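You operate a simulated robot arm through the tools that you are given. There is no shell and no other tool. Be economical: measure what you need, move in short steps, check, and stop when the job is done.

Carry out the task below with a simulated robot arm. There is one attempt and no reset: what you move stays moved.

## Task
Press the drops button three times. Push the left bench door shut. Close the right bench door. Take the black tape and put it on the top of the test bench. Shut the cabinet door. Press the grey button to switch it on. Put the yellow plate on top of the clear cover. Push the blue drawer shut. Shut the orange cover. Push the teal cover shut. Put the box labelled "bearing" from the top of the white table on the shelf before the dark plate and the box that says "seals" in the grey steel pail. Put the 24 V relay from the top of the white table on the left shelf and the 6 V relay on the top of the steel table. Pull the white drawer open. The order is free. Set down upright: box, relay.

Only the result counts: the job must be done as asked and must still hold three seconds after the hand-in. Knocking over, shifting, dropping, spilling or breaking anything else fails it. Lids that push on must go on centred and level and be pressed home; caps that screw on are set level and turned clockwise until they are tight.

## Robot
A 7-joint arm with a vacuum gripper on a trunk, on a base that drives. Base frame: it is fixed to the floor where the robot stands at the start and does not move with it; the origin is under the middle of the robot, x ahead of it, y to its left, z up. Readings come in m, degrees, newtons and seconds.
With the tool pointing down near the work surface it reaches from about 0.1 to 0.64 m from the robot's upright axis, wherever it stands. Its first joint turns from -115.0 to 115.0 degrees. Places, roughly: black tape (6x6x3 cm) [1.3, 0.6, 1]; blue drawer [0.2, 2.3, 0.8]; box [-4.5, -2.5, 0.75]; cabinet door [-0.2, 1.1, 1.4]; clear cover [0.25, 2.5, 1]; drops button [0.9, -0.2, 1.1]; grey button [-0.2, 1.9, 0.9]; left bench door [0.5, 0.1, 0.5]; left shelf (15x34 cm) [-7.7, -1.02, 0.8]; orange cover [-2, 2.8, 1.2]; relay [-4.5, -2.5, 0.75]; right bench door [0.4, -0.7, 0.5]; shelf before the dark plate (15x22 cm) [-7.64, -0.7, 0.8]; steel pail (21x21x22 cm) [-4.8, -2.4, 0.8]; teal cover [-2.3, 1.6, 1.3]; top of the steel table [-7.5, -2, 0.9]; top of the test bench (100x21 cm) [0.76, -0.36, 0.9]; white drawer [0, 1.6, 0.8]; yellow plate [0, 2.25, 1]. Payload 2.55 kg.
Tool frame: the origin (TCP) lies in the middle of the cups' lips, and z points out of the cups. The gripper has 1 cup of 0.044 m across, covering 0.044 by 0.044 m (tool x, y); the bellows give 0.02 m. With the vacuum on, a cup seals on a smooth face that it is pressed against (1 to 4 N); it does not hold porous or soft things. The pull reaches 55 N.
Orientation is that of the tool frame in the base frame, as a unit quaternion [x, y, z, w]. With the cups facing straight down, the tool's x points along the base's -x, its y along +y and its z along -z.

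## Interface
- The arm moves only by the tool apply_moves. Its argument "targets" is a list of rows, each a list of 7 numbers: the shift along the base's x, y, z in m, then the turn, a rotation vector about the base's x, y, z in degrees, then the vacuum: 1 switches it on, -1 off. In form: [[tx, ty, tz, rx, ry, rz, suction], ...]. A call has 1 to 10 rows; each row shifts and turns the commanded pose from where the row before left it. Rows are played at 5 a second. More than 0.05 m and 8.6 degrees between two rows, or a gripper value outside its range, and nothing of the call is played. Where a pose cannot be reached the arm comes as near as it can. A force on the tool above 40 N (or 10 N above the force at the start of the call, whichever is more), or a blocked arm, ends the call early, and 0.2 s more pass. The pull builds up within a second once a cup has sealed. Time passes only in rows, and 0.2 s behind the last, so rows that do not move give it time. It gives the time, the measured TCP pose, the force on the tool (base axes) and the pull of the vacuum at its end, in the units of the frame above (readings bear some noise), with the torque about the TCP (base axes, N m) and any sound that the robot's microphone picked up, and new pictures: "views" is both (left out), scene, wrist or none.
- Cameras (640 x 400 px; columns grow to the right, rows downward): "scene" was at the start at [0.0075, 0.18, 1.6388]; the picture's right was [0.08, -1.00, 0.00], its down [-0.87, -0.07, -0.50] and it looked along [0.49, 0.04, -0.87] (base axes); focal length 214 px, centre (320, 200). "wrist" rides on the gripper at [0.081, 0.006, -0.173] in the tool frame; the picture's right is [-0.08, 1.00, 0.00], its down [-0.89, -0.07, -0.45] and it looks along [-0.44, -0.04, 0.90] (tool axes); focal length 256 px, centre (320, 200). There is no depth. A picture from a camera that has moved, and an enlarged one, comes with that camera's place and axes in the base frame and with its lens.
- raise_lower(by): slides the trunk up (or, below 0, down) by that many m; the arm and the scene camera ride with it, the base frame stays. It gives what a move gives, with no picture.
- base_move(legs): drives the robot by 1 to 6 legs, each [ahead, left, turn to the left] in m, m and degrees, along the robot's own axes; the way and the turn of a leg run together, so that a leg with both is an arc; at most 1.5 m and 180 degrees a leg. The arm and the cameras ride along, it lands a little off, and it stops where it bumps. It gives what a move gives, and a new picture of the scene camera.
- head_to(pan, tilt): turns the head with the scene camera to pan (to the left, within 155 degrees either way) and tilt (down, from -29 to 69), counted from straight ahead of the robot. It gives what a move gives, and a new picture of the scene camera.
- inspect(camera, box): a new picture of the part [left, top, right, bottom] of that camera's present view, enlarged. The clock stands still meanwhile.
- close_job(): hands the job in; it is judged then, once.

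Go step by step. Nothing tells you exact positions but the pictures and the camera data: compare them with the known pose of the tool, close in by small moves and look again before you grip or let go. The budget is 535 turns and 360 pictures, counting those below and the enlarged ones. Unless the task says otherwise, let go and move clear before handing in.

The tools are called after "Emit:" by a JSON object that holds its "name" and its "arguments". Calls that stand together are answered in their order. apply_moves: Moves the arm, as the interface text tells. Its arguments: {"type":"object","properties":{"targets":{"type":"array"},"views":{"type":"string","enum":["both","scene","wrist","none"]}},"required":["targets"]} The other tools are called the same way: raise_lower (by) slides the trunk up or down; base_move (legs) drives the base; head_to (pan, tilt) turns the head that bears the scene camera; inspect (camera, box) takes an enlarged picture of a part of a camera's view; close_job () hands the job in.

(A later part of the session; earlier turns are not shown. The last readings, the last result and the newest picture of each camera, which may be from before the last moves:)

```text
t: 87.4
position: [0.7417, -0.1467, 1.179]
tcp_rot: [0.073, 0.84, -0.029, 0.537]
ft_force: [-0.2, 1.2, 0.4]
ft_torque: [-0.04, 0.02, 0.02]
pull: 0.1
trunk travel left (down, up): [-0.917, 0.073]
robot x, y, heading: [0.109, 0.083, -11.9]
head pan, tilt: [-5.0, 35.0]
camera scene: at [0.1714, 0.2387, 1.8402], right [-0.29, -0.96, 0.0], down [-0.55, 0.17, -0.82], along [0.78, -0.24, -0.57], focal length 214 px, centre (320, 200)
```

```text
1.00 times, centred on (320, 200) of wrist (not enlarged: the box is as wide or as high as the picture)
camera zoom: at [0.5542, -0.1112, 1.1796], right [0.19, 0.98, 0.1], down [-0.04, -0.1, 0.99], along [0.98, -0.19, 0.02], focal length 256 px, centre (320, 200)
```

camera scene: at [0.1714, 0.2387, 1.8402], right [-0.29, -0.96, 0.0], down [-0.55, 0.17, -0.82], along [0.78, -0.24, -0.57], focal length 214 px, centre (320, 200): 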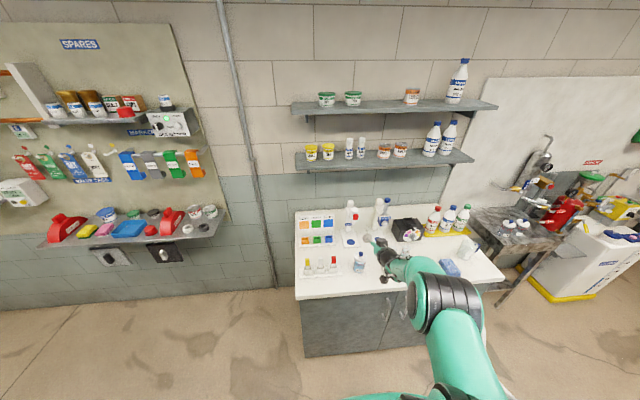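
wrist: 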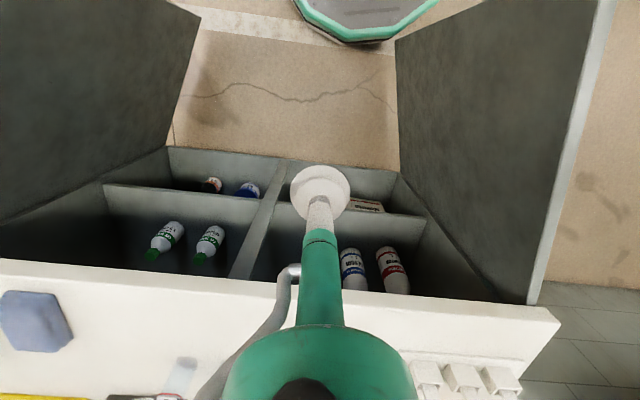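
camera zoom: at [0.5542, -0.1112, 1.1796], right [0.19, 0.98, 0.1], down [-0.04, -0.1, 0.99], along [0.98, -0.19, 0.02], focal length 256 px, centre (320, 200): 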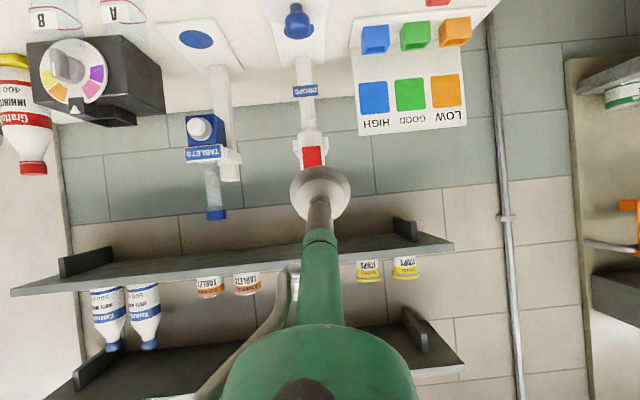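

The button is at about (0.957,-0.197,1.117). I drive 0.12 forward and lower the tip to its height.

Emit:
{"name": "base_move", "arguments": {"legs": [[0.13, -0.01, 0]]}}

Emit:
{"name": "apply_moves", "arguments": {"targets": [[0.01, -0.003, -0.023, 0, 0, 0, -1], [0.01, -0.002, -0.023, 0, 0, 0, -1], [0.01, -0.002, -0.02, 0, 0, 0, -1]], "views": "both"}}

Emit:
{"name": "inspect", "arguments": {"camera": "scene", "box": [270, 180, 430, 300]}}

```text
t: 88.7
position: [0.8665, -0.1828, 1.1797]
tcp_rot: [0.072, 0.84, -0.028, 0.537]
ft_force: [0.9, 0.0, 0.4]
ft_torque: [-0.01, -0.02, 0.0]
pull: 0.0
trunk travel left (down, up): [-0.917, 0.073]
robot x, y, heading: [0.2353, 0.0439, -12.0]
head pan, tilt: [-5.0, 35.0]
camera scene: at [0.2961, 0.202, 1.8402], right [-0.29, -0.96, 0.0], down [-0.55, 0.17, -0.82], along [0.78, -0.24, -0.57], focal length 214 px, centre (320, 200)
```

scene: 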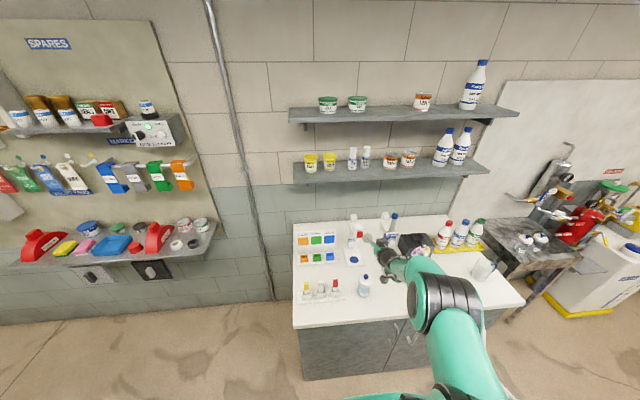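

```text
t: 89.5
position: [0.8985, -0.1901, 1.1132]
tcp_rot: [0.072, 0.84, -0.028, 0.538]
ft_force: [-0.3, -0.1, -0.4]
ft_torque: [0.01, 0.02, 0.0]
pull: 0.1
trunk travel left (down, up): [-0.917, 0.073]
robot x, y, heading: [0.2331, 0.0469, -11.8]
head pan, tilt: [-5.0, 35.0]
camera scene: at [0.2968, 0.2016, 1.8402], right [-0.29, -0.96, 0.0], down [-0.55, 0.17, -0.82], along [0.78, -0.24, -0.57], focal length 214 px, centre (320, 200)
camera wrist: at [0.71, -0.1551, 1.1132], right [0.19, 0.98, 0.1], down [-0.04, -0.1, 0.99], along [0.98, -0.19, 0.02], focal length 256 px, centre (320, 200)
```

scene: 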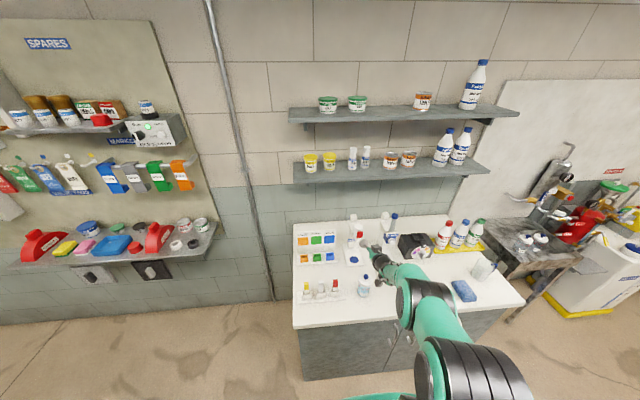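
wrist: 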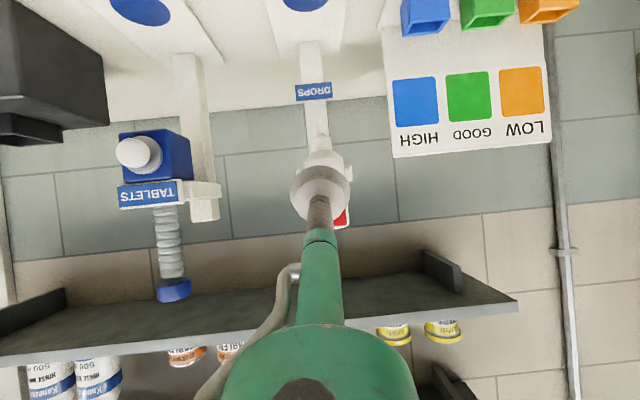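

```text
3.33 times, centred on (350, 240) of scene
camera zoom: at [0.2968, 0.2016, 1.8402], right [-0.29, -0.96, 0.0], down [-0.55, 0.17, -0.82], along [0.78, -0.24, -0.57], focal length 715 px, centre (220, 67)
```

zoom: 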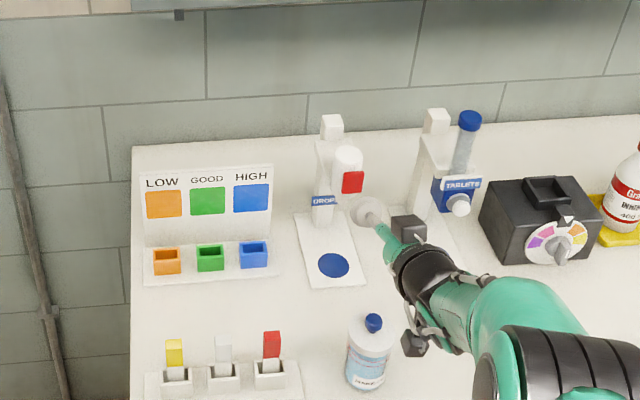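

The button lies slightly higher than the cup, near (0.94,-0.189,1.131). I raise a touch and advance slowly.

Emit:
{"name": "apply_moves", "arguments": {"targets": [[0.0, 0.002, 0.014, 0, 0, 0, -1], [0.01, -0.002, 0, 0, 0, 0, -1], [0.006, -0.001, 0, 0, 0, 0, -1], [0.006, -0.001, 0, 0, 0, 0, -1], [0.005, -0.001, 0, 0, 0, 0, -1]], "views": "wrist"}}

Emit:
{"name": "inspect", "arguments": {"camera": "scene", "box": [310, 200, 410, 270]}}

```text
t: 90.7
position: [0.9251, -0.1937, 1.1285]
tcp_rot: [0.072, 0.84, -0.028, 0.537]
ft_force: [-0.6, -0.4, -0.2]
ft_torque: [0.01, -0.01, 0.02]
pull: 0.0
trunk travel left (down, up): [-0.917, 0.073]
robot x, y, heading: [0.2332, 0.0412, -12.0]
head pan, tilt: [-5.0, 35.0]
camera wrist: at [0.7367, -0.1578, 1.1275], right [0.18, 0.98, 0.1], down [-0.04, -0.1, 0.99], along [0.98, -0.19, 0.02], focal length 256 px, centre (320, 200)
```

wrist: 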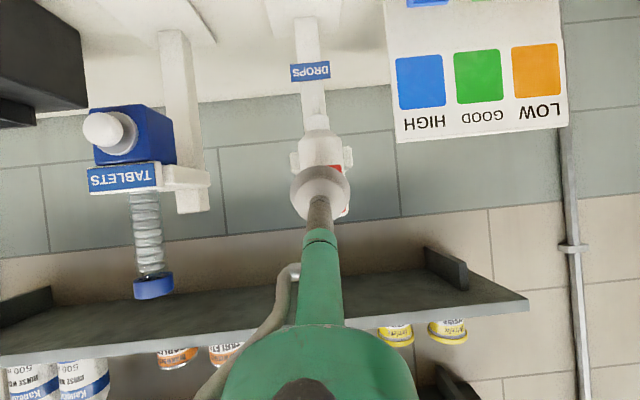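

```text
5.71 times, centred on (360, 235) of scene
camera zoom: at [0.2964, 0.2018, 1.8402], right [-0.29, -0.96, 0.0], down [-0.55, 0.17, -0.82], along [0.78, -0.24, -0.57], focal length 1226 px, centre (91, 0)
```

zoom: 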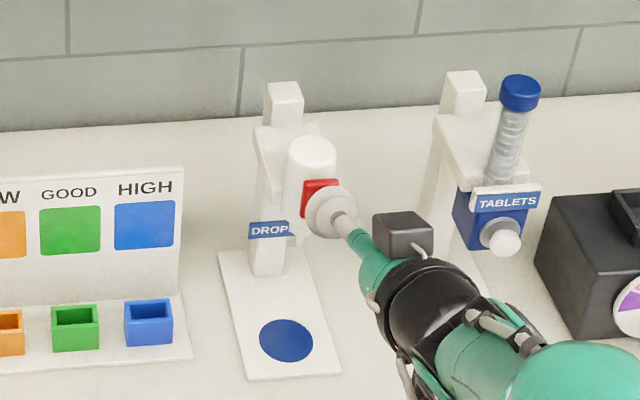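

Emit:
{"name": "apply_moves", "arguments": {"targets": [[0.003, 0.005, -0.003, 0, 0, 0, -1], [0.005, -0.001, 0, 0, 0, 0, -1], [0.005, -0.001, 0, 0, 0, 0, -1], [0.005, -0.001, 0, 0, 0, 0, -1]], "views": "none"}}

Emit:
{"name": "inspect", "arguments": {"camera": "scene", "box": [310, 200, 410, 270]}}

```text
t: 91.7
position: [0.9416, -0.1899, 1.126]
tcp_rot: [0.073, 0.84, -0.029, 0.538]
ft_force: [-1.3, 1.1, 0.2]
ft_torque: [0.01, 0.0, 0.0]
pull: 0.1
trunk travel left (down, up): [-0.917, 0.073]
robot x, y, heading: [0.2336, 0.0436, -11.9]
head pan, tilt: [-5.0, 35.0]
```

```text
5.71 times, centred on (360, 235) of scene
camera zoom: at [0.2961, 0.2019, 1.8402], right [-0.29, -0.96, 0.0], down [-0.55, 0.17, -0.82], along [0.78, -0.24, -0.57], focal length 1226 px, centre (91, 0)
```

zoom: 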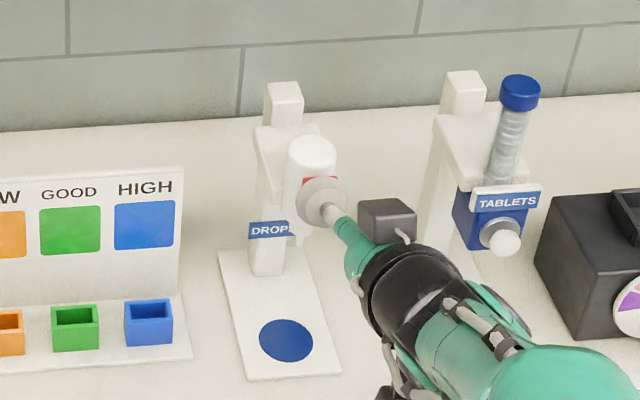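

Emit:
{"name": "apply_moves", "arguments": {"targets": [[0.004, -0.001, 0.003, 0, 0, 0, -1], [0.004, -0.001, 0, 0, 0, 0, -1], [0.004, -0.001, 0, 0, 0, 0, -1], [0, 0, 0, 0, 0, 0, -1]], "views": "none"}}

```text
t: 92.7
position: [0.9529, -0.1939, 1.1294]
tcp_rot: [0.073, 0.84, -0.029, 0.538]
ft_force: [-0.8, -0.8, 2.2]
ft_torque: [0.05, 0.02, 0.02]
pull: 0.1
trunk travel left (down, up): [-0.917, 0.073]
robot x, y, heading: [0.2344, 0.0416, -12.1]
head pan, tilt: [-5.0, 35.0]
heard: click
```

A click was heard with slight force: one press. I back off and check for release, then press again.

Emit:
{"name": "apply_moves", "arguments": {"targets": [[-0.006, 0.001, 0, 0, 0, 0, -1], [-0.008, 0.002, 0, 0, 0, 0, -1], [-0.004, 0.001, 0, 0, 0, 0, -1], [0, 0, 0, 0, 0, 0, -1]], "views": "none"}}

Emit:
{"name": "apply_moves", "arguments": {"targets": [[0.006, -0.001, 0, 0, 0, 0, -1], [0.006, -0.002, 0, 0, 0, 0, -1], [0.006, -0.001, 0, 0, 0, 0, -1], [0, 0, 0, 0, 0, 0, -1]], "views": "none"}}

```text
t: 93.7
position: [0.9355, -0.1909, 1.1276]
tcp_rot: [0.072, 0.839, -0.028, 0.538]
ft_force: [-0.1, -0.1, 0.0]
ft_torque: [-0.04, 0.0, 0.01]
pull: 0.2
trunk travel left (down, up): [-0.917, 0.073]
robot x, y, heading: [0.2336, 0.0446, -12.0]
head pan, tilt: [-5.0, 35.0]
```

```text
t: 94.7
position: [0.9529, -0.1931, 1.1288]
tcp_rot: [0.073, 0.839, -0.029, 0.538]
ft_force: [-1.4, -0.8, 1.1]
ft_torque: [0.0, 0.05, 0.01]
pull: 0.1
trunk travel left (down, up): [-0.917, 0.073]
robot x, y, heading: [0.2341, 0.044, -11.7]
head pan, tilt: [-5.0, 35.0]
heard: click, click
```

Two clicks were heard this time; I look for any sign of the count before pressing again.

Emit:
{"name": "apply_moves", "arguments": {"targets": [[-0.008, 0.002, 0, 0, 0, 0, -1], [-0.01, 0.002, 0, 0, 0, 0, -1], [-0.04, 0.01, 0, 0, 0, 0, -1], [-0.04, 0.01, 0, 0, 0, 0, -1], [0, 0, 0, 0, 0, 0, -1]], "views": "wrist"}}

Emit:
{"name": "inspect", "arguments": {"camera": "scene", "box": [310, 200, 410, 270]}}

```text
t: 95.8
position: [0.8564, -0.17, 1.1259]
tcp_rot: [0.072, 0.839, -0.029, 0.538]
ft_force: [0.4, 0.0, -0.6]
ft_torque: [0.01, 0.03, 0.01]
pull: 0.0
trunk travel left (down, up): [-0.917, 0.073]
robot x, y, heading: [0.2365, 0.0454, -12.0]
head pan, tilt: [-5.0, 35.0]
camera wrist: at [0.6684, -0.1357, 1.1265], right [0.18, 0.98, 0.1], down [-0.04, -0.09, 0.99], along [0.98, -0.19, 0.03], focal length 256 px, centre (320, 200)
```

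wrist: 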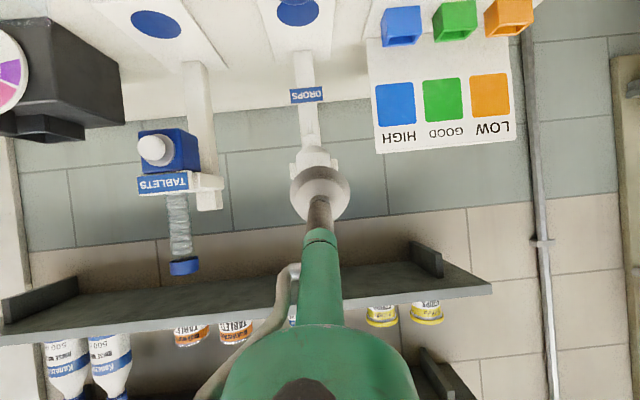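

```text
5.71 times, centred on (360, 235) of scene
camera zoom: at [0.2974, 0.2016, 1.8401], right [-0.29, -0.96, 0.0], down [-0.55, 0.17, -0.82], along [0.78, -0.24, -0.57], focal length 1226 px, centre (91, 0)
```

zoom: 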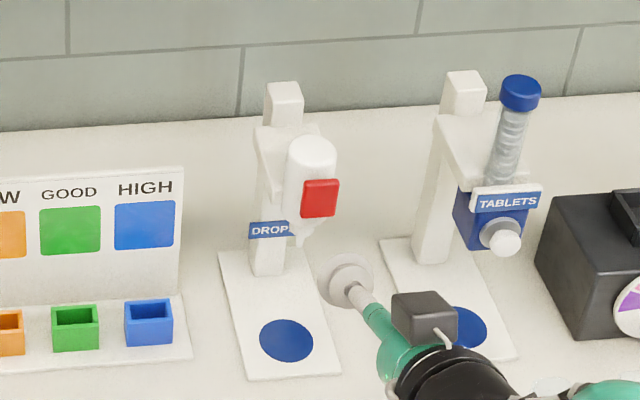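

No visible counter. Three clicks have been heard in total; I'll judge the click behaviour later with the grey button. Next is the black tape on the wall shelf to the left: I back out, shift left and look.

Emit:
{"name": "base_move", "arguments": {"legs": [[-0.35, 0, 0], [0, 0.78, 0]]}}

Emit:
{"name": "apply_moves", "arguments": {"targets": [[-0.01, 0, 0.02, 1.7, 8.2, 0, -1], [-0.01, 0, 0.02, 1.7, 8.2, 0, -1], [-0.01, 0, 0.02, 1.7, 8.2, 0, -1], [-0.01, 0, 0.02, 1.7, 8.2, 0, -1], [-0.01, 0, 0.02, 1.7, 8.2, 0, -1], [-0.01, 0, 0, 1.7, 8.2, 0, -1], [-0.01, 0, 0, 1.7, 8.2, 0, -1], [-0.01, 0, 0, 1.2, 6, 0, -1]], "views": "none"}}

Emit:
{"name": "head_to", "arguments": {"pan": 5, "tilt": 35}}

Emit:
{"name": "inspect", "arguments": {"camera": "scene", "box": [240, 140, 440, 280]}}

```text
t: 101.9
position: [0.6739, 0.6656, 1.1277]
tcp_rot: [0.073, 0.84, -0.029, 0.537]
ft_force: [-0.2, -0.3, 0.5]
ft_torque: [-0.03, -0.01, 0.03]
pull: 0.1
trunk travel left (down, up): [-0.917, 0.073]
robot x, y, heading: [0.0479, 0.8807, -11.6]
head pan, tilt: [-5.0, 35.0]
camera scene: at [0.1129, 1.0365, 1.8401], right [-0.29, -0.96, 0.0], down [-0.55, 0.17, -0.82], along [0.78, -0.24, -0.57], focal length 214 px, centre (320, 200)
```

scene: 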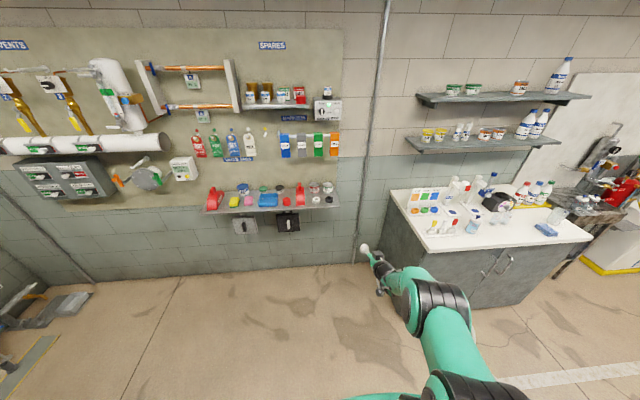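

```text
t: 103.7
position: [0.5696, 0.6794, 1.1895]
tcp_rot: [0.104, 0.994, 0.027, 0.024]
ft_force: [0.4, -0.4, 0.0]
ft_torque: [-0.02, 0.01, 0.0]
pull: 0.0
out of reach, approached as far as the arm can: row 7, 8
trunk travel left (down, up): [-0.917, 0.073]
robot x, y, heading: [0.051, 0.8793, -11.7]
head pan, tilt: [-5.0, 35.0]
```

```text
t: 104.4
position: [0.5702, 0.6788, 1.1916]
tcp_rot: [0.103, 0.994, 0.026, 0.025]
ft_force: [0.5, -1.0, -0.2]
ft_torque: [-0.02, -0.02, -0.02]
pull: 0.0
trunk travel left (down, up): [-0.917, 0.073]
robot x, y, heading: [0.0494, 0.8781, -11.6]
head pan, tilt: [5.0, 35.0]
camera scene: at [0.1161, 1.0511, 1.8402], right [-0.12, -0.99, 0.0], down [-0.57, 0.07, -0.82], along [0.81, -0.1, -0.57], focal length 214 px, centre (320, 200)
```

scene: 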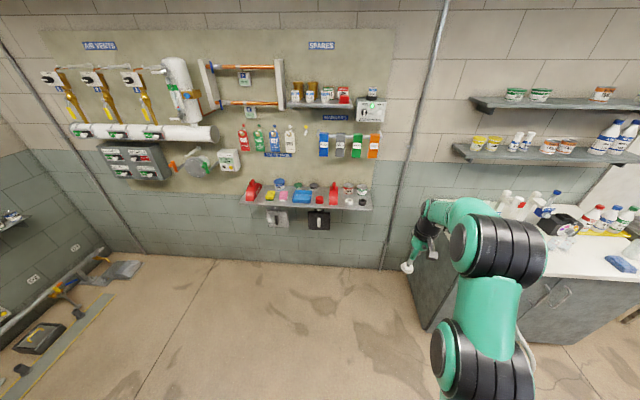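

```text
2.86 times, centred on (340, 210) of scene
camera zoom: at [0.1161, 1.0511, 1.8402], right [-0.12, -0.99, 0.0], down [-0.57, 0.07, -0.82], along [0.81, -0.1, -0.57], focal length 613 px, centre (263, 171)
```

zoom: 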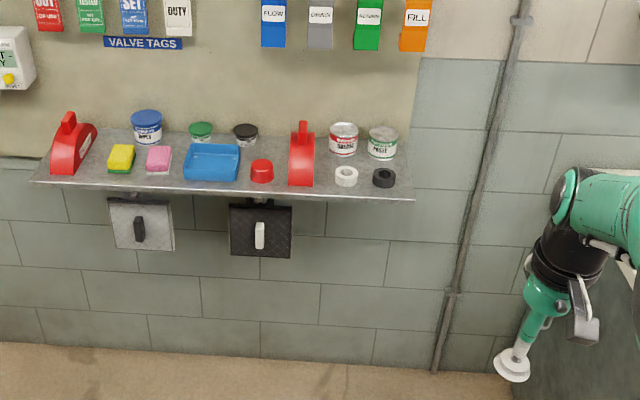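

The tape is triangulated at (1.262,0.619,0.988). I bring the base closer, lower the tool and level it, then look with the wrist camera.

Emit:
{"name": "base_move", "arguments": {"legs": [[0, 0.07, 0], [0.5, 0, 0]]}}

Emit:
{"name": "apply_moves", "arguments": {"targets": [[0.02, 0, -0.03, -2.6, 3.2, 0, -1], [0.02, 0, -0.03, 0, 0, 0, -1], [0, 0, -0.03, 0, 0, 0, -1], [0, 0, 0, 0, 0, 0, -1]], "views": "both"}}

```text
t: 108.0
position: [1.0733, 0.6469, 1.191]
tcp_rot: [0.103, 0.994, 0.026, 0.024]
ft_force: [0.1, 0.6, -0.4]
ft_torque: [-0.02, 0.01, 0.01]
pull: 0.2
trunk travel left (down, up): [-0.917, 0.073]
robot x, y, heading: [0.5507, 0.8467, -11.9]
head pan, tilt: [5.0, 35.0]
camera scene: at [0.6194, 1.0178, 1.8402], right [-0.12, -0.99, 0.0], down [-0.57, 0.07, -0.82], along [0.81, -0.1, -0.57], focal length 214 px, centre (320, 200)
```

scene: 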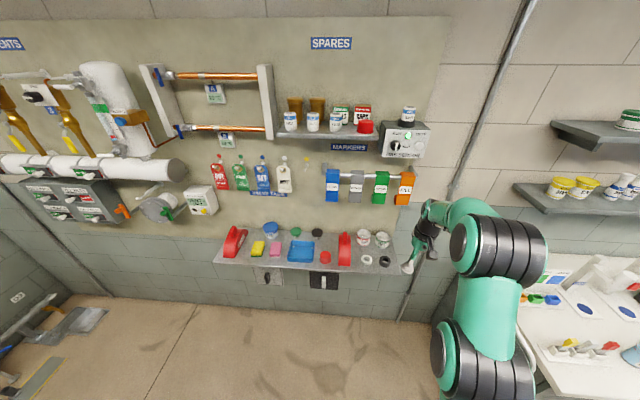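

```text
t: 109.0
position: [1.1096, 0.6493, 1.0955]
tcp_rot: [0.104, 0.995, 0.001, -0.001]
ft_force: [0.9, 0.3, -0.1]
ft_torque: [0.01, 0.0, 0.0]
pull: 0.1
out of reach, approached as far as the arm can: row 1
trunk travel left (down, up): [-0.917, 0.073]
robot x, y, heading: [0.5555, 0.8438, -11.7]
head pan, tilt: [5.0, 35.0]
camera scene: at [0.6192, 1.018, 1.8402], right [-0.12, -0.99, 0.0], down [-0.57, 0.07, -0.82], along [0.81, -0.1, -0.57], focal length 214 px, centre (320, 200)
camera wrist: at [1.0313, 0.6709, 1.2681], right [0.28, 0.96, 0.0], down [0.86, -0.25, 0.44], along [0.43, -0.12, -0.9], focal length 256 px, centre (320, 200)
```

scene: 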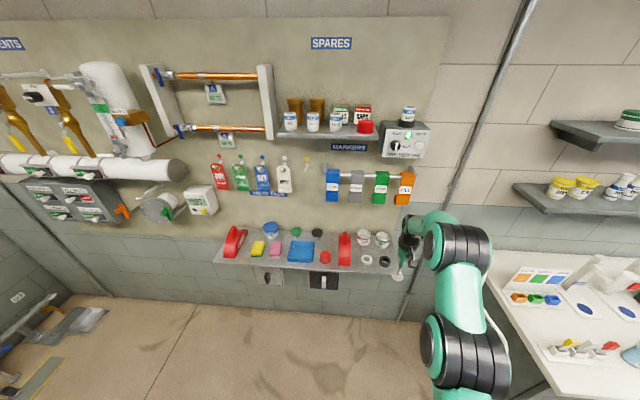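
wrist: 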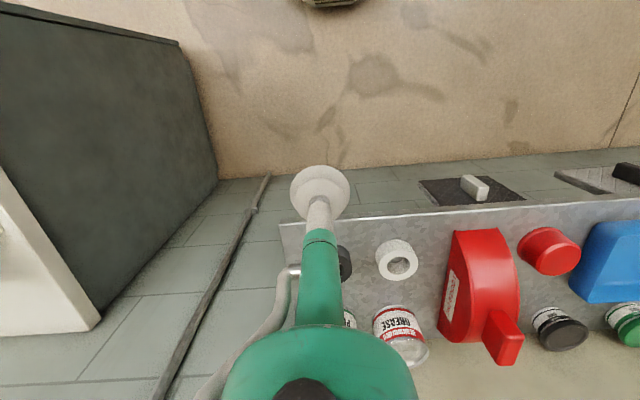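

The white tape is a ring with a hole; I shift sideways to see the black one clearly.

Emit:
{"name": "apply_moves", "arguments": {"targets": [[0.0, -0.045, 0.0, 0, 0, 0, -1], [0.0, -0.045, 0.0, 0, 0, 0, -1], [0, -0.02, 0, 0, 0, 0, -1]], "views": "none"}}

Emit:
{"name": "inspect", "arguments": {"camera": "wrist", "box": [280, 180, 480, 320]}}

```text
t: 109.8
position: [1.0925, 0.5471, 1.0849]
tcp_rot: [0.102, 0.995, 0.0, -0.001]
ft_force: [-0.5, -0.5, 0.2]
ft_torque: [0.02, 0.0, 0.0]
pull: 0.1
out of reach, approached as far as the arm can: row 2, 3
trunk travel left (down, up): [-0.917, 0.073]
robot x, y, heading: [0.5544, 0.8436, -11.7]
head pan, tilt: [5.0, 35.0]
```

```text
2.86 times, centred on (380, 250) of wrist
camera zoom: at [1.014, 0.5695, 1.2594], right [0.28, 0.96, 0.0], down [0.86, -0.25, 0.44], along [0.43, -0.12, -0.9], focal length 731 px, centre (149, 57)
```

zoom: 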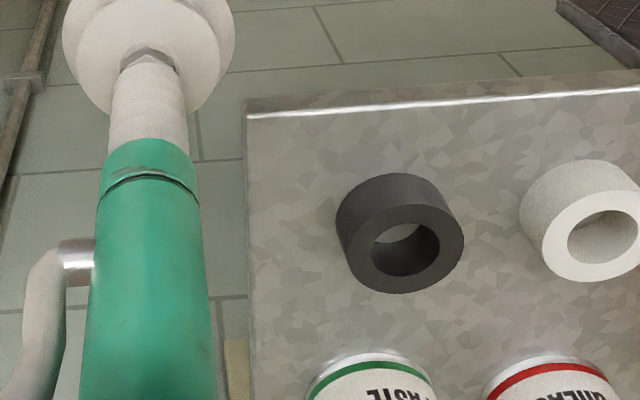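

The ring's top face is at (1.262,0.622,1.003); the cup's lip (44 mm) would sit on the ring between the hole (~34 mm) and the rim (60 mm), so I try it centred. I reposition the base.

Emit:
{"name": "apply_moves", "arguments": {"targets": [[-0.04, 0.02, 0.02, 0, 0, 0, -1], [-0.04, 0.02, 0.02, 0, 0, 0, -1], [-0.01, 0.02, 0, 0, 0, 0, -1], [0.0, 0.02, 0, 0, 0, 0, -1], [0.0, 0.0, 0, 0, 0, 0, -1]], "views": "none"}}

Emit:
{"name": "base_move", "arguments": {"legs": [[0.23, -0.024, 0]]}}

Emit:
{"name": "inspect", "arguments": {"camera": "wrist", "box": [0, 0, 640, 400]}}

```text
t: 111.0
position: [1.0016, 0.6279, 1.1248]
tcp_rot: [0.104, 0.995, 0.002, -0.002]
ft_force: [0.3, -0.6, -1.0]
ft_torque: [0.03, -0.01, 0.01]
pull: 0.0
trunk travel left (down, up): [-0.917, 0.073]
robot x, y, heading: [0.5517, 0.8436, -11.6]
head pan, tilt: [5.0, 35.0]
```

```text
t: 112.7
position: [1.2219, 0.5587, 1.1245]
tcp_rot: [0.103, 0.995, 0.002, 0.0]
ft_force: [-0.3, 0.3, -0.2]
ft_torque: [0.0, -0.04, -0.01]
pull: 0.1
trunk travel left (down, up): [-0.917, 0.073]
robot x, y, heading: [0.7681, 0.7716, -11.7]
head pan, tilt: [5.0, 35.0]
camera scene: at [0.8389, 0.9481, 1.8402], right [-0.12, -0.99, 0.0], down [-0.57, 0.07, -0.82], along [0.81, -0.1, -0.57], focal length 214 px, centre (320, 200)
```

scene: 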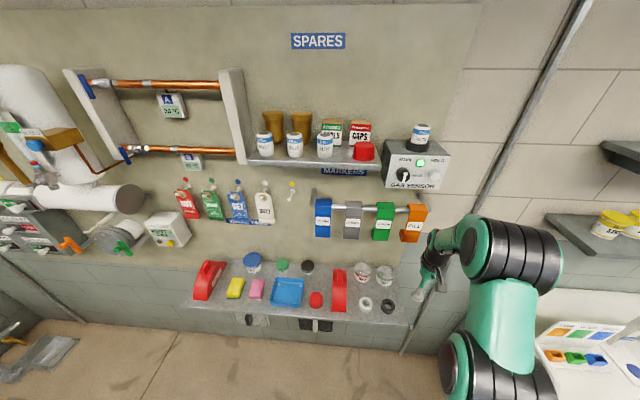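

```text
1.00 times, centred on (320, 200) of wrist (not enlarged: the box is as wide or as high as the picture)
camera zoom: at [1.1435, 0.5802, 1.2982], right [0.28, 0.96, 0.0], down [0.86, -0.25, 0.44], along [0.43, -0.12, -0.9], focal length 256 px, centre (320, 200)
```

zoom: 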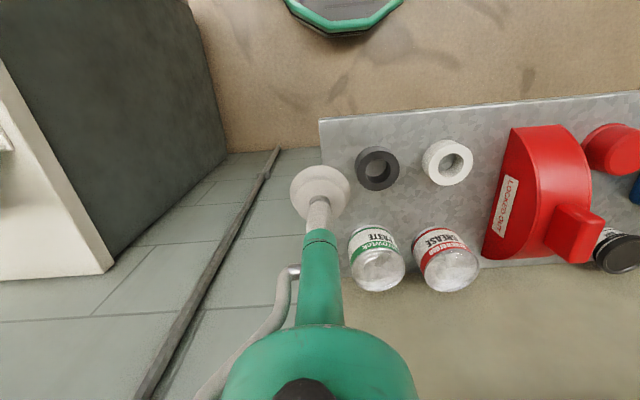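

Emit:
{"name": "apply_moves", "arguments": {"targets": [[0.02, 0.032, 0, 0, 0, 0, -1], [0.022, 0.031, 0, 0, 0, 0, -1], [0, 0, -0.04, 0, 0, 0, -1], [0, 0, -0.04, 0, 0, 0, -1], [0, 0, 0, 0, 0, 0, -1]], "views": "wrist"}}

Emit:
{"name": "inspect", "arguments": {"camera": "scene", "box": [340, 240, 460, 340]}}

```text
t: 113.9
position: [1.2642, 0.6216, 1.0464]
tcp_rot: [0.103, 0.995, 0.001, -0.001]
ft_force: [-0.4, -0.7, -0.6]
ft_torque: [0.02, -0.05, 0.01]
pull: 0.0
trunk travel left (down, up): [-0.917, 0.073]
robot x, y, heading: [0.7721, 0.7773, -11.6]
head pan, tilt: [5.0, 35.0]
camera wrist: at [1.1844, 0.6435, 1.2189], right [0.28, 0.96, 0.0], down [0.86, -0.25, 0.44], along [0.43, -0.12, -0.9], focal length 256 px, centre (320, 200)
```

wrist: 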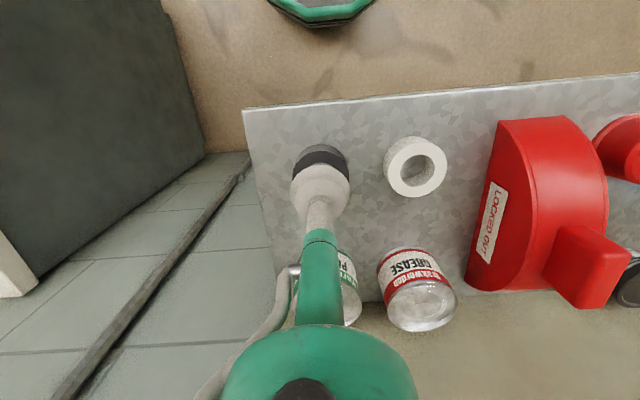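

```text
4.00 times, centred on (400, 290) of scene
camera zoom: at [0.8379, 0.9481, 1.8402], right [-0.12, -0.99, 0.0], down [-0.57, 0.07, -0.82], along [0.81, -0.1, -0.57], focal length 858 px, centre (0, -160)
```

zoom: 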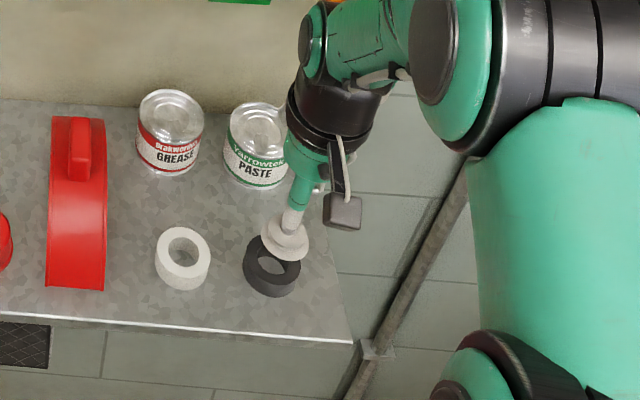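

Aligned within a few mm. I descend with suction on.

Emit:
{"name": "apply_moves", "arguments": {"targets": [[0.001, 0.003, -0.025, 0, 0, 0, 1], [0, 0, -0.012, 0, 0, 0, 1], [0, 0, -0.005, 0, 0, 0, 1], [0, 0, -0.004, 0, 0, 0, 1], [0, 0, 0, 0, 0, 0, 1]], "views": "wrist"}}

```text
t: 115.1
position: [1.2648, 0.6259, 1.0005]
tcp_rot: [0.103, 0.995, 0.001, -0.001]
ft_force: [0.4, -1.0, -0.5]
ft_torque: [-0.06, -0.09, 0.04]
pull: 55.4
trunk travel left (down, up): [-0.917, 0.073]
robot x, y, heading: [0.7758, 0.7771, -11.6]
head pan, tilt: [5.0, 35.0]
camera wrist: at [1.186, 0.6467, 1.1727], right [0.28, 0.96, 0.0], down [0.86, -0.25, 0.44], along [0.43, -0.12, -0.9], focal length 256 px, centre (320, 200)
```

wrist: 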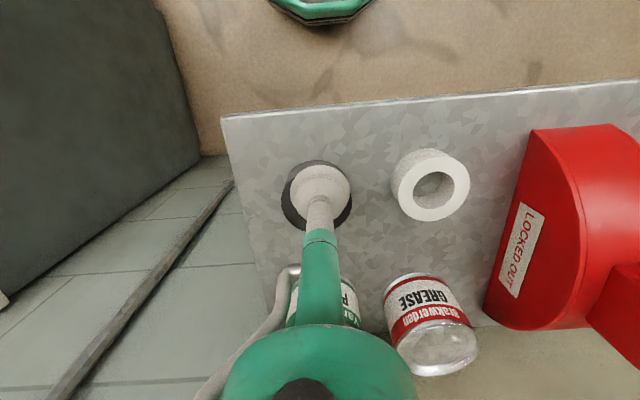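

The vacuum holds at 55 N. I lift and carry the tape to the bench front strip.

Emit:
{"name": "apply_moves", "arguments": {"targets": [[0, 0, 0.03, 0, 0, 0, 1], [0, 0, 0.04, 0, 0, 0, 1], [0, 0, 0.04, 0, 0, 0, 1], [0, 0, 0.03, 0, 0, 0, 1]], "views": "wrist"}}

Emit:
{"name": "base_move", "arguments": {"legs": [[-0.5, 0, 0], [0, -0.99, 0]]}}

Emit:
{"name": "inspect", "arguments": {"camera": "wrist", "box": [0, 0, 640, 400]}}

```text
t: 116.1
position: [1.2631, 0.6243, 1.1404]
tcp_rot: [0.103, 0.995, 0.001, -0.001]
ft_force: [0.1, 1.3, -0.3]
ft_torque: [-0.1, -0.13, 0.0]
pull: 55.3
trunk travel left (down, up): [-0.917, 0.073]
robot x, y, heading: [0.7685, 0.7713, -11.7]
head pan, tilt: [5.0, 35.0]
camera wrist: at [1.1853, 0.6472, 1.313], right [0.28, 0.96, 0.0], down [0.86, -0.25, 0.44], along [0.43, -0.12, -0.9], focal length 256 px, centre (320, 200)
```

wrist: 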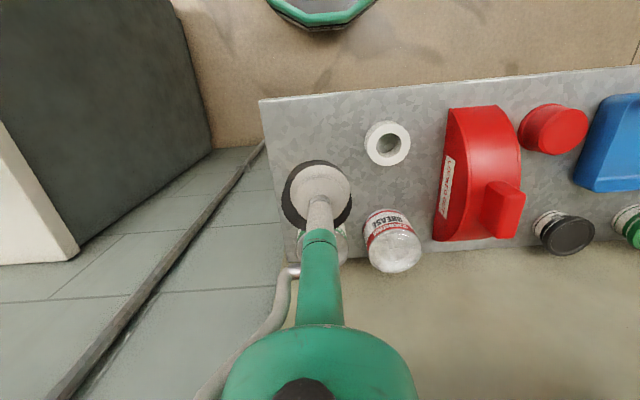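

```text
t: 123.8
position: [0.5737, -0.2503, 1.1396]
tcp_rot: [0.103, 0.995, 0.0, -0.001]
ft_force: [-0.4, 1.0, -0.2]
ft_torque: [-0.05, -0.1, -0.01]
pull: 54.9
trunk travel left (down, up): [-0.917, 0.073]
robot x, y, heading: [0.0841, -0.0984, -11.8]
head pan, tilt: [5.0, 35.0]
camera scene: at [0.1479, 0.0727, 1.8402], right [-0.12, -0.99, 0.0], down [-0.57, 0.07, -0.82], along [0.81, -0.1, -0.57], focal length 214 px, centre (320, 200)
```

scene: 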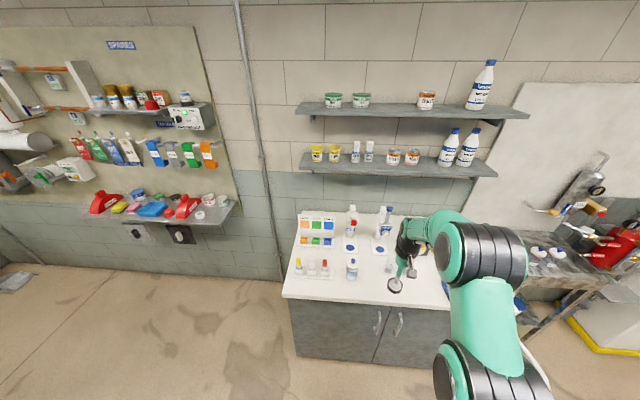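

```text
1.00 times, centred on (320, 200) of wrist (not enlarged: the box is as wide or as high as the picture)
camera zoom: at [0.4954, -0.2287, 1.3124], right [0.28, 0.96, 0.0], down [0.86, -0.25, 0.44], along [0.43, -0.12, -0.9], focal length 256 px, centre (320, 200)
```

zoom: 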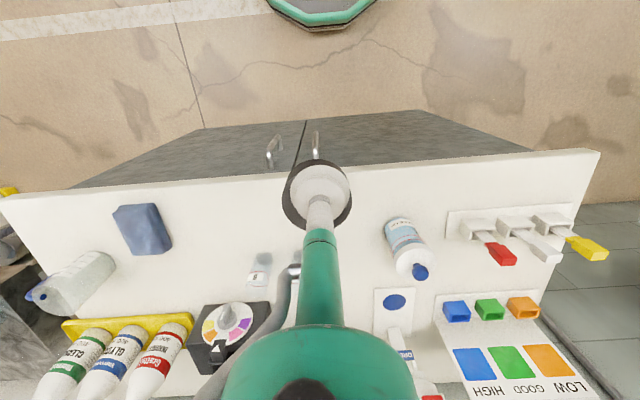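

Emit:
{"name": "base_move", "arguments": {"legs": [[0.15, 0.012, 0]]}}

Emit:
{"name": "inspect", "arguments": {"camera": "wrist", "box": [0, 0, 640, 400]}}

Emit:
{"name": "inspect", "arguments": {"camera": "scene", "box": [280, 180, 480, 320]}}

```text
t: 125.2
position: [0.723, -0.2689, 1.1392]
tcp_rot: [0.104, 0.995, 0.001, 0.0]
ft_force: [0.5, 0.9, -0.8]
ft_torque: [-0.04, -0.06, -0.02]
pull: 55.0
trunk travel left (down, up): [-0.917, 0.073]
robot x, y, heading: [0.2301, -0.1162, -11.7]
head pan, tilt: [5.0, 35.0]
camera scene: at [0.2968, 0.0546, 1.8402], right [-0.12, -0.99, 0.0], down [-0.57, 0.07, -0.82], along [0.81, -0.1, -0.57], focal length 214 px, centre (320, 200)
```

scene: 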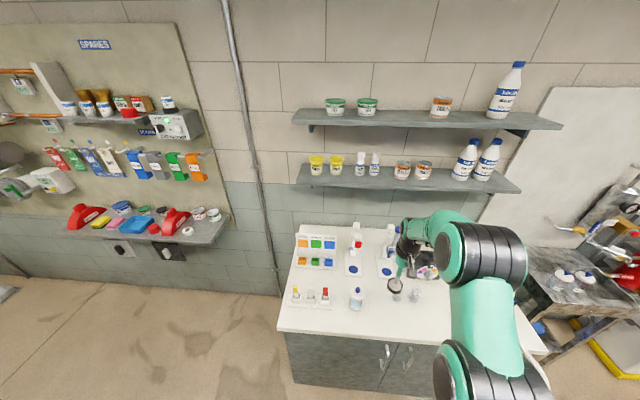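

```text
1.00 times, centred on (320, 200) of wrist (not enlarged: the box is as wide or as high as the picture)
camera zoom: at [0.6445, -0.2467, 1.3125], right [0.28, 0.96, 0.0], down [0.86, -0.25, 0.44], along [0.43, -0.12, -0.9], focal length 256 px, centre (320, 200)
```

zoom: 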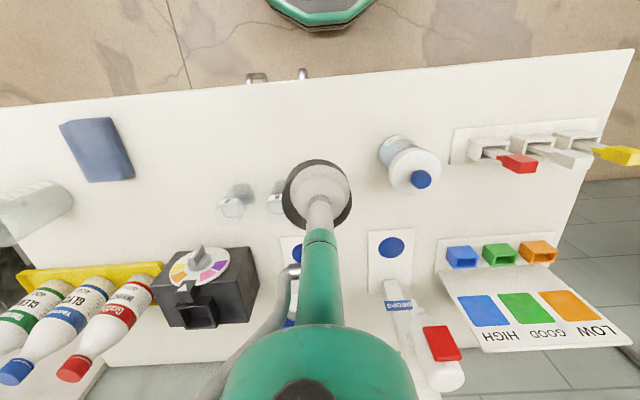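

```text
2.86 times, centred on (380, 250) of scene
camera zoom: at [0.2968, 0.0546, 1.8402], right [-0.12, -0.99, 0.0], down [-0.57, 0.07, -0.82], along [0.81, -0.1, -0.57], focal length 613 px, centre (149, 57)
```

zoom: 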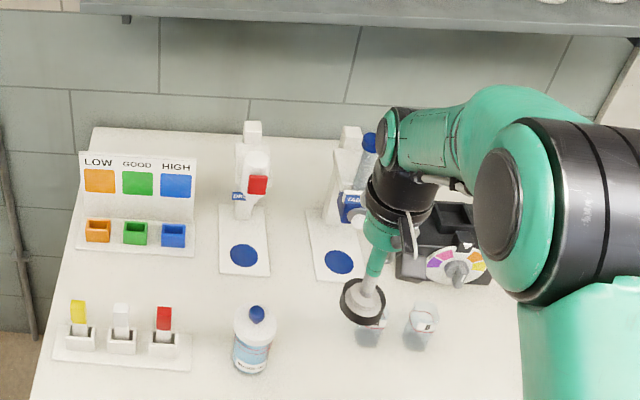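

Clearances to jar and glasses are fine. I lower the tape.

Emit:
{"name": "apply_moves", "arguments": {"targets": [[0, 0, -0.045, 0, 0, 0, 1], [0, 0, -0.045, 0, 0, 0, 1], [0, 0, -0.045, 0, 0, 0, 1], [0, 0, -0.03, 0, 0, 0, 1], [0, 0, -0.01, 0, 0, 0, 1], [0, 0, 0, 0, 0, 0, 1]], "views": "wrist"}}

```text
t: 126.6
position: [0.7215, -0.2698, 0.9631]
tcp_rot: [0.103, 0.995, 0.001, 0.0]
ft_force: [0.5, 0.5, -0.5]
ft_torque: [-0.06, -0.1, -0.01]
pull: 54.4
trunk travel left (down, up): [-0.917, 0.073]
robot x, y, heading: [0.232, -0.1176, -11.6]
head pan, tilt: [5.0, 35.0]
camera wrist: at [0.6445, -0.2475, 1.1363], right [0.28, 0.96, 0.0], down [0.86, -0.25, 0.44], along [0.43, -0.12, -0.9], focal length 256 px, centre (320, 200)
```

wrist: 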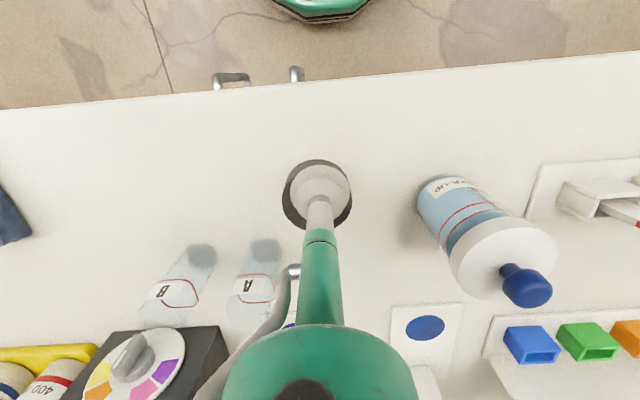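

Emit:
{"name": "apply_moves", "arguments": {"targets": [[0, 0, -0.01, 0, 0, 0, 1], [0, 0, -0.006, 0, 0, 0, 1], [0, 0, -0.004, 0, 0, 0, 1], [0, 0, -0.003, 0, 0, 0, 1], [0, 0, 0, 0, 0, 0, 1]], "views": "none"}}

```text
t: 127.8
position: [0.722, -0.2685, 0.9418]
tcp_rot: [0.103, 0.995, 0.001, -0.001]
ft_force: [-0.2, 0.6, -0.5]
ft_torque: [-0.05, -0.08, 0.0]
pull: 55.5
trunk travel left (down, up): [-0.917, 0.073]
robot x, y, heading: [0.2287, -0.1187, -11.7]
head pan, tilt: [5.0, 35.0]
```

Emit:
{"name": "apply_moves", "arguments": {"targets": [[0, 0, -0.004, 0, 0, 0, 1], [0, 0, -0.003, 0, 0, 0, 1], [0, 0, 0, 0, 0, 0, 1]], "views": "none"}}

Emit:
{"name": "inspect", "arguments": {"camera": "scene", "box": [350, 250, 450, 320]}}

```text
t: 128.6
position: [0.7225, -0.2697, 0.9347]
tcp_rot: [0.103, 0.995, 0.001, -0.001]
ft_force: [-0.2, -0.3, 0.4]
ft_torque: [-0.07, -0.05, 0.01]
pull: 54.6
trunk travel left (down, up): [-0.917, 0.073]
robot x, y, heading: [0.232, -0.1201, -11.4]
head pan, tilt: [5.0, 35.0]
```

```text
5.71 times, centred on (400, 285) of scene
camera zoom: at [0.2968, 0.0544, 1.8402], right [-0.12, -0.99, 0.0], down [-0.57, 0.07, -0.82], along [0.81, -0.1, -0.57], focal length 1226 px, centre (-137, -286)
```

zoom: 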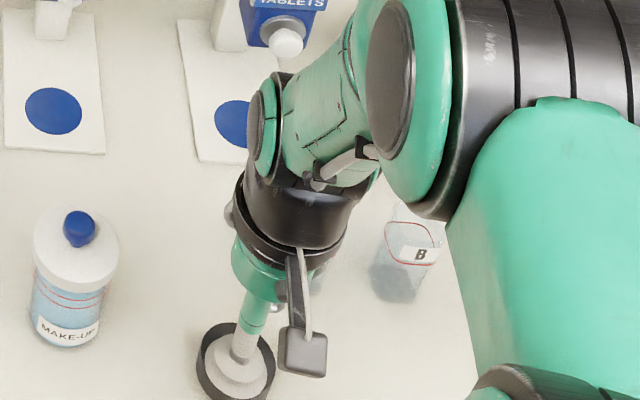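

Still no contact; I keep lowering in small steps.

Emit:
{"name": "apply_moves", "arguments": {"targets": [[0, 0, -0.003, 0, 0, 0, 1], [0, 0, -0.003, 0, 0, 0, 1], [0, 0, -0.003, 0, 0, 0, 1], [0, 0, 0, 0, 0, 0, 1]], "views": "none"}}

```text
t: 129.6
position: [0.7229, -0.2686, 0.9252]
tcp_rot: [0.102, 0.995, 0.001, -0.001]
ft_force: [1.5, 0.3, -1.3]
ft_torque: [-0.04, -0.09, -0.03]
pull: 55.1
trunk travel left (down, up): [-0.917, 0.073]
robot x, y, heading: [0.229, -0.1178, -11.5]
head pan, tilt: [5.0, 35.0]
```

Emit:
{"name": "apply_moves", "arguments": {"targets": [[0, 0, -0.003, 0, 0, 0, 1], [0, 0, -0.003, 0, 0, 0, 1], [0, 0, -0.003, 0, 0, 0, 1], [0, 0, -0.003, 0, 0, 0, 1], [0, 0, 0, 0, 0, 0, 1]], "views": "wrist"}}

```text
t: 130.7
position: [0.7288, -0.2706, 0.9183]
tcp_rot: [0.103, 0.995, 0.0, 0.005]
ft_force: [-4.7, 1.3, 20.8]
ft_torque: [-0.14, -0.05, 0.0]
pull: 54.7
trunk travel left (down, up): [-0.917, 0.073]
robot x, y, heading: [0.2312, -0.1176, -11.9]
head pan, tilt: [5.0, 35.0]
stopped in row 5: the force on the tool passed its limit at 40 N (the readings are from after the stop); the commanded pose is now the measured one
camera wrist: at [0.6476, -0.2477, 1.0905], right [0.28, 0.96, 0.0], down [0.85, -0.25, 0.45], along [0.44, -0.13, -0.89], focal length 256 px, centre (320, 200)
```

wrist: 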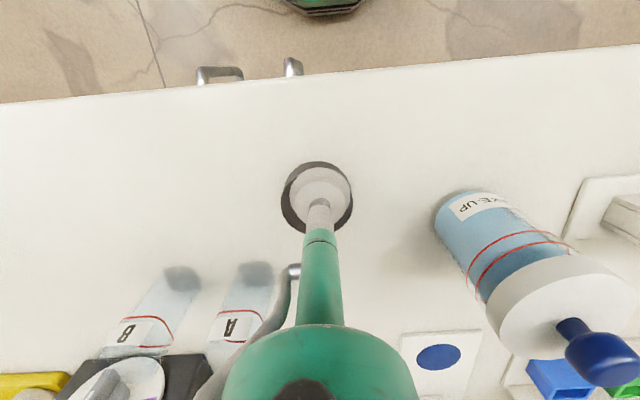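

The tape is on the bench. I ease up, release and lift.

Emit:
{"name": "apply_moves", "arguments": {"targets": [[0, 0, 0.003, 0, 0, 0, 1], [0, 0, 0, 0, 0, 0, -1], [0, 0, 0, 0, 0, 0, -1], [0, 0, 0.01, 0, 0, 0, -1], [0, 0, 0.03, 0, 0, 0, -1], [0, 0, 0.05, 0, 0, 0, -1], [0, 0, 0.05, 0, 0, 0, -1], [0, 0, 0.05, 0, 0, 0, -1]], "views": "wrist"}}

```text
t: 132.5
position: [0.7242, -0.2703, 1.1111]
tcp_rot: [0.103, 0.995, -0.001, 0.002]
ft_force: [0.2, -0.2, -0.4]
ft_torque: [0.0, -0.03, -0.02]
pull: 0.2
trunk travel left (down, up): [-0.917, 0.073]
robot x, y, heading: [0.2283, -0.1213, -11.6]
head pan, tilt: [5.0, 35.0]
camera wrist: at [0.6453, -0.2476, 1.2828], right [0.28, 0.96, 0.0], down [0.86, -0.25, 0.45], along [0.43, -0.13, -0.89], focal length 256 px, centre (320, 200)
```

wrist: 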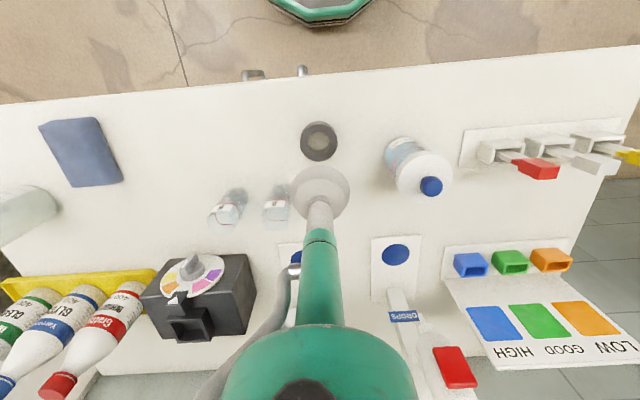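

The tape stands clear on the bench. Next I look at the cabinet group to the left.

Emit:
{"name": "base_move", "arguments": {"legs": [[-0.3, 0, 0], [0, 0.75, 0], [0, 0, 90]]}}

Emit:
{"name": "head_to", "arguments": {"pan": 15, "tilt": 25}}

```text
t: 142.0
position: [0.2325, 1.1692, 1.1088]
tcp_rot: [-0.634, 0.773, 0.001, 0.001]
ft_force: [-0.3, -0.6, 0.1]
ft_torque: [-0.01, -0.01, -0.01]
pull: 0.0
trunk travel left (down, up): [-0.917, 0.073]
robot x, y, heading: [0.0804, 0.6733, 78.9]
head pan, tilt: [5.0, 35.0]
camera scene: at [-0.0895, 0.7346, 1.8402], right [0.99, -0.11, 0.0], down [-0.06, -0.57, -0.82], along [0.09, 0.81, -0.57], focal length 214 px, centre (320, 200)
```

scene: 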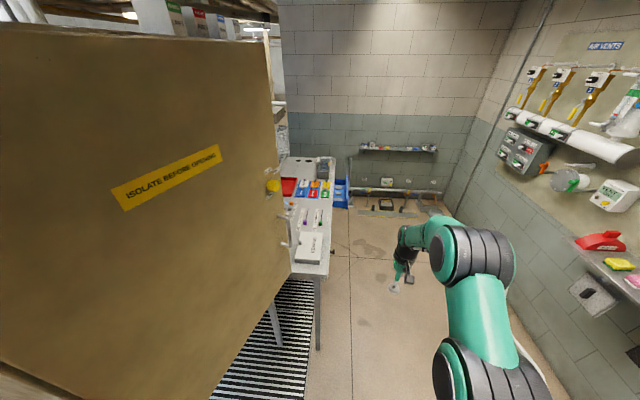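

```text
t: 142.8
position: [0.2318, 1.1697, 1.1094]
tcp_rot: [-0.634, 0.773, 0.001, 0.002]
ft_force: [0.9, -0.3, -1.8]
ft_torque: [0.0, 0.02, 0.0]
pull: 0.0
trunk travel left (down, up): [-0.917, 0.073]
robot x, y, heading: [0.0873, 0.6767, 79.0]
head pan, tilt: [15.0, 25.0]
camera scene: at [-0.105, 0.739, 1.8559], right [1.0, 0.07, 0.0], down [0.03, -0.42, -0.91], along [-0.06, 0.9, -0.42], focal length 214 px, centre (320, 200)
```

scene: 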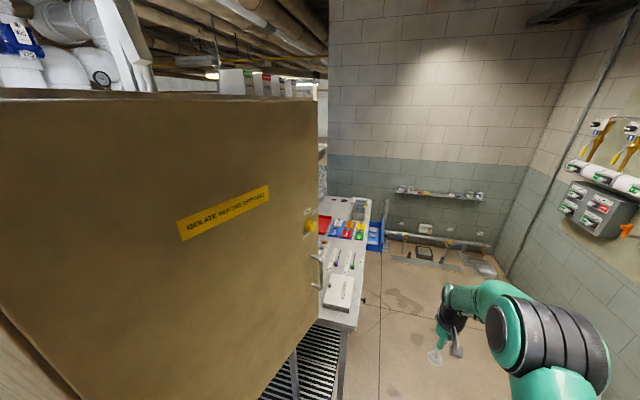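

Emit:
{"name": "base_move", "arguments": {"legs": [[0.35, -0.7, 0], [0.6, 0, 0]]}}

Emit:
{"name": "head_to", "arguments": {"pan": 75, "tilt": 25}}

Emit:
{"name": "head_to", "arguments": {"pan": 35, "tilt": 40}}

```text
t: 149.9
position: [1.0994, 1.963, 1.1092]
tcp_rot: [-0.636, 0.772, 0.001, 0.002]
ft_force: [0.0, -0.4, 0.1]
ft_torque: [0.01, 0.0, -0.03]
pull: 0.0
trunk travel left (down, up): [-0.917, 0.073]
robot x, y, heading: [0.9546, 1.4646, 79.1]
head pan, tilt: [15.0, 25.0]
camera scene: at [0.7634, 1.5312, 1.8559], right [1.0, 0.07, 0.0], down [0.03, -0.42, -0.91], along [-0.06, 0.9, -0.42], focal length 214 px, centre (320, 200)
```

scene: 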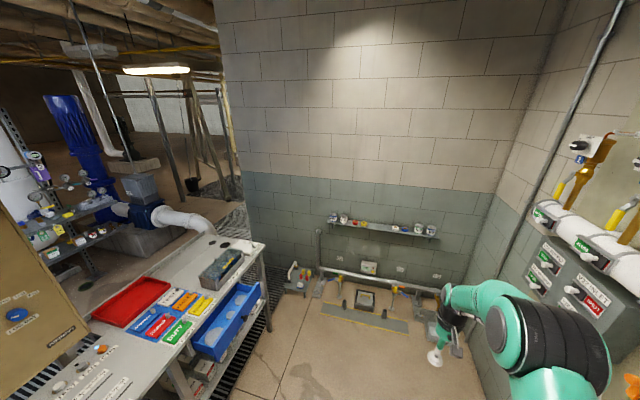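

```text
t: 151.2
position: [1.0988, 1.9624, 1.1087]
tcp_rot: [-0.636, 0.772, 0.001, 0.002]
ft_force: [-0.9, 0.9, -0.2]
ft_torque: [0.02, 0.0, 0.03]
pull: 0.0
trunk travel left (down, up): [-0.917, 0.073]
robot x, y, heading: [0.9507, 1.4657, 79.2]
head pan, tilt: [75.0, 25.0]
camera scene: at [0.6871, 1.4794, 1.8559], right [0.44, 0.9, 0.0], down [0.38, -0.19, -0.91], along [-0.81, 0.4, -0.42], focal length 214 px, centre (320, 200)
```

scene: 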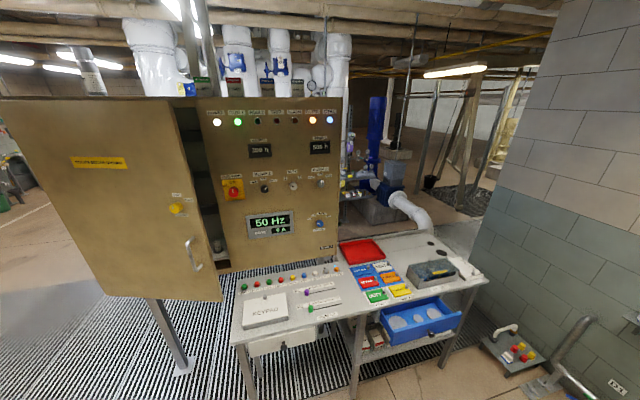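

```text
t: 152.3
position: [1.0992, 1.9633, 1.1099]
tcp_rot: [-0.635, 0.773, 0.002, 0.001]
ft_force: [1.0, 0.4, 0.3]
ft_torque: [0.0, 0.02, -0.03]
pull: 0.0
trunk travel left (down, up): [-0.917, 0.073]
robot x, y, heading: [0.9561, 1.4645, 79.2]
head pan, tilt: [35.0, 40.0]
camera scene: at [0.7351, 1.5167, 1.8326], right [0.91, 0.41, 0.0], down [0.26, -0.59, -0.77], along [-0.31, 0.7, -0.64], focal length 214 px, centre (320, 200)
```

scene: 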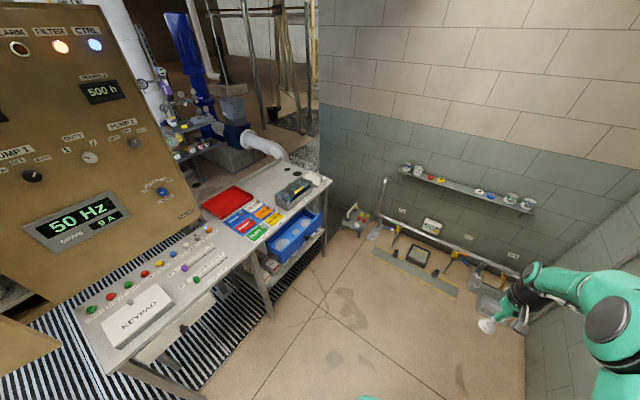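

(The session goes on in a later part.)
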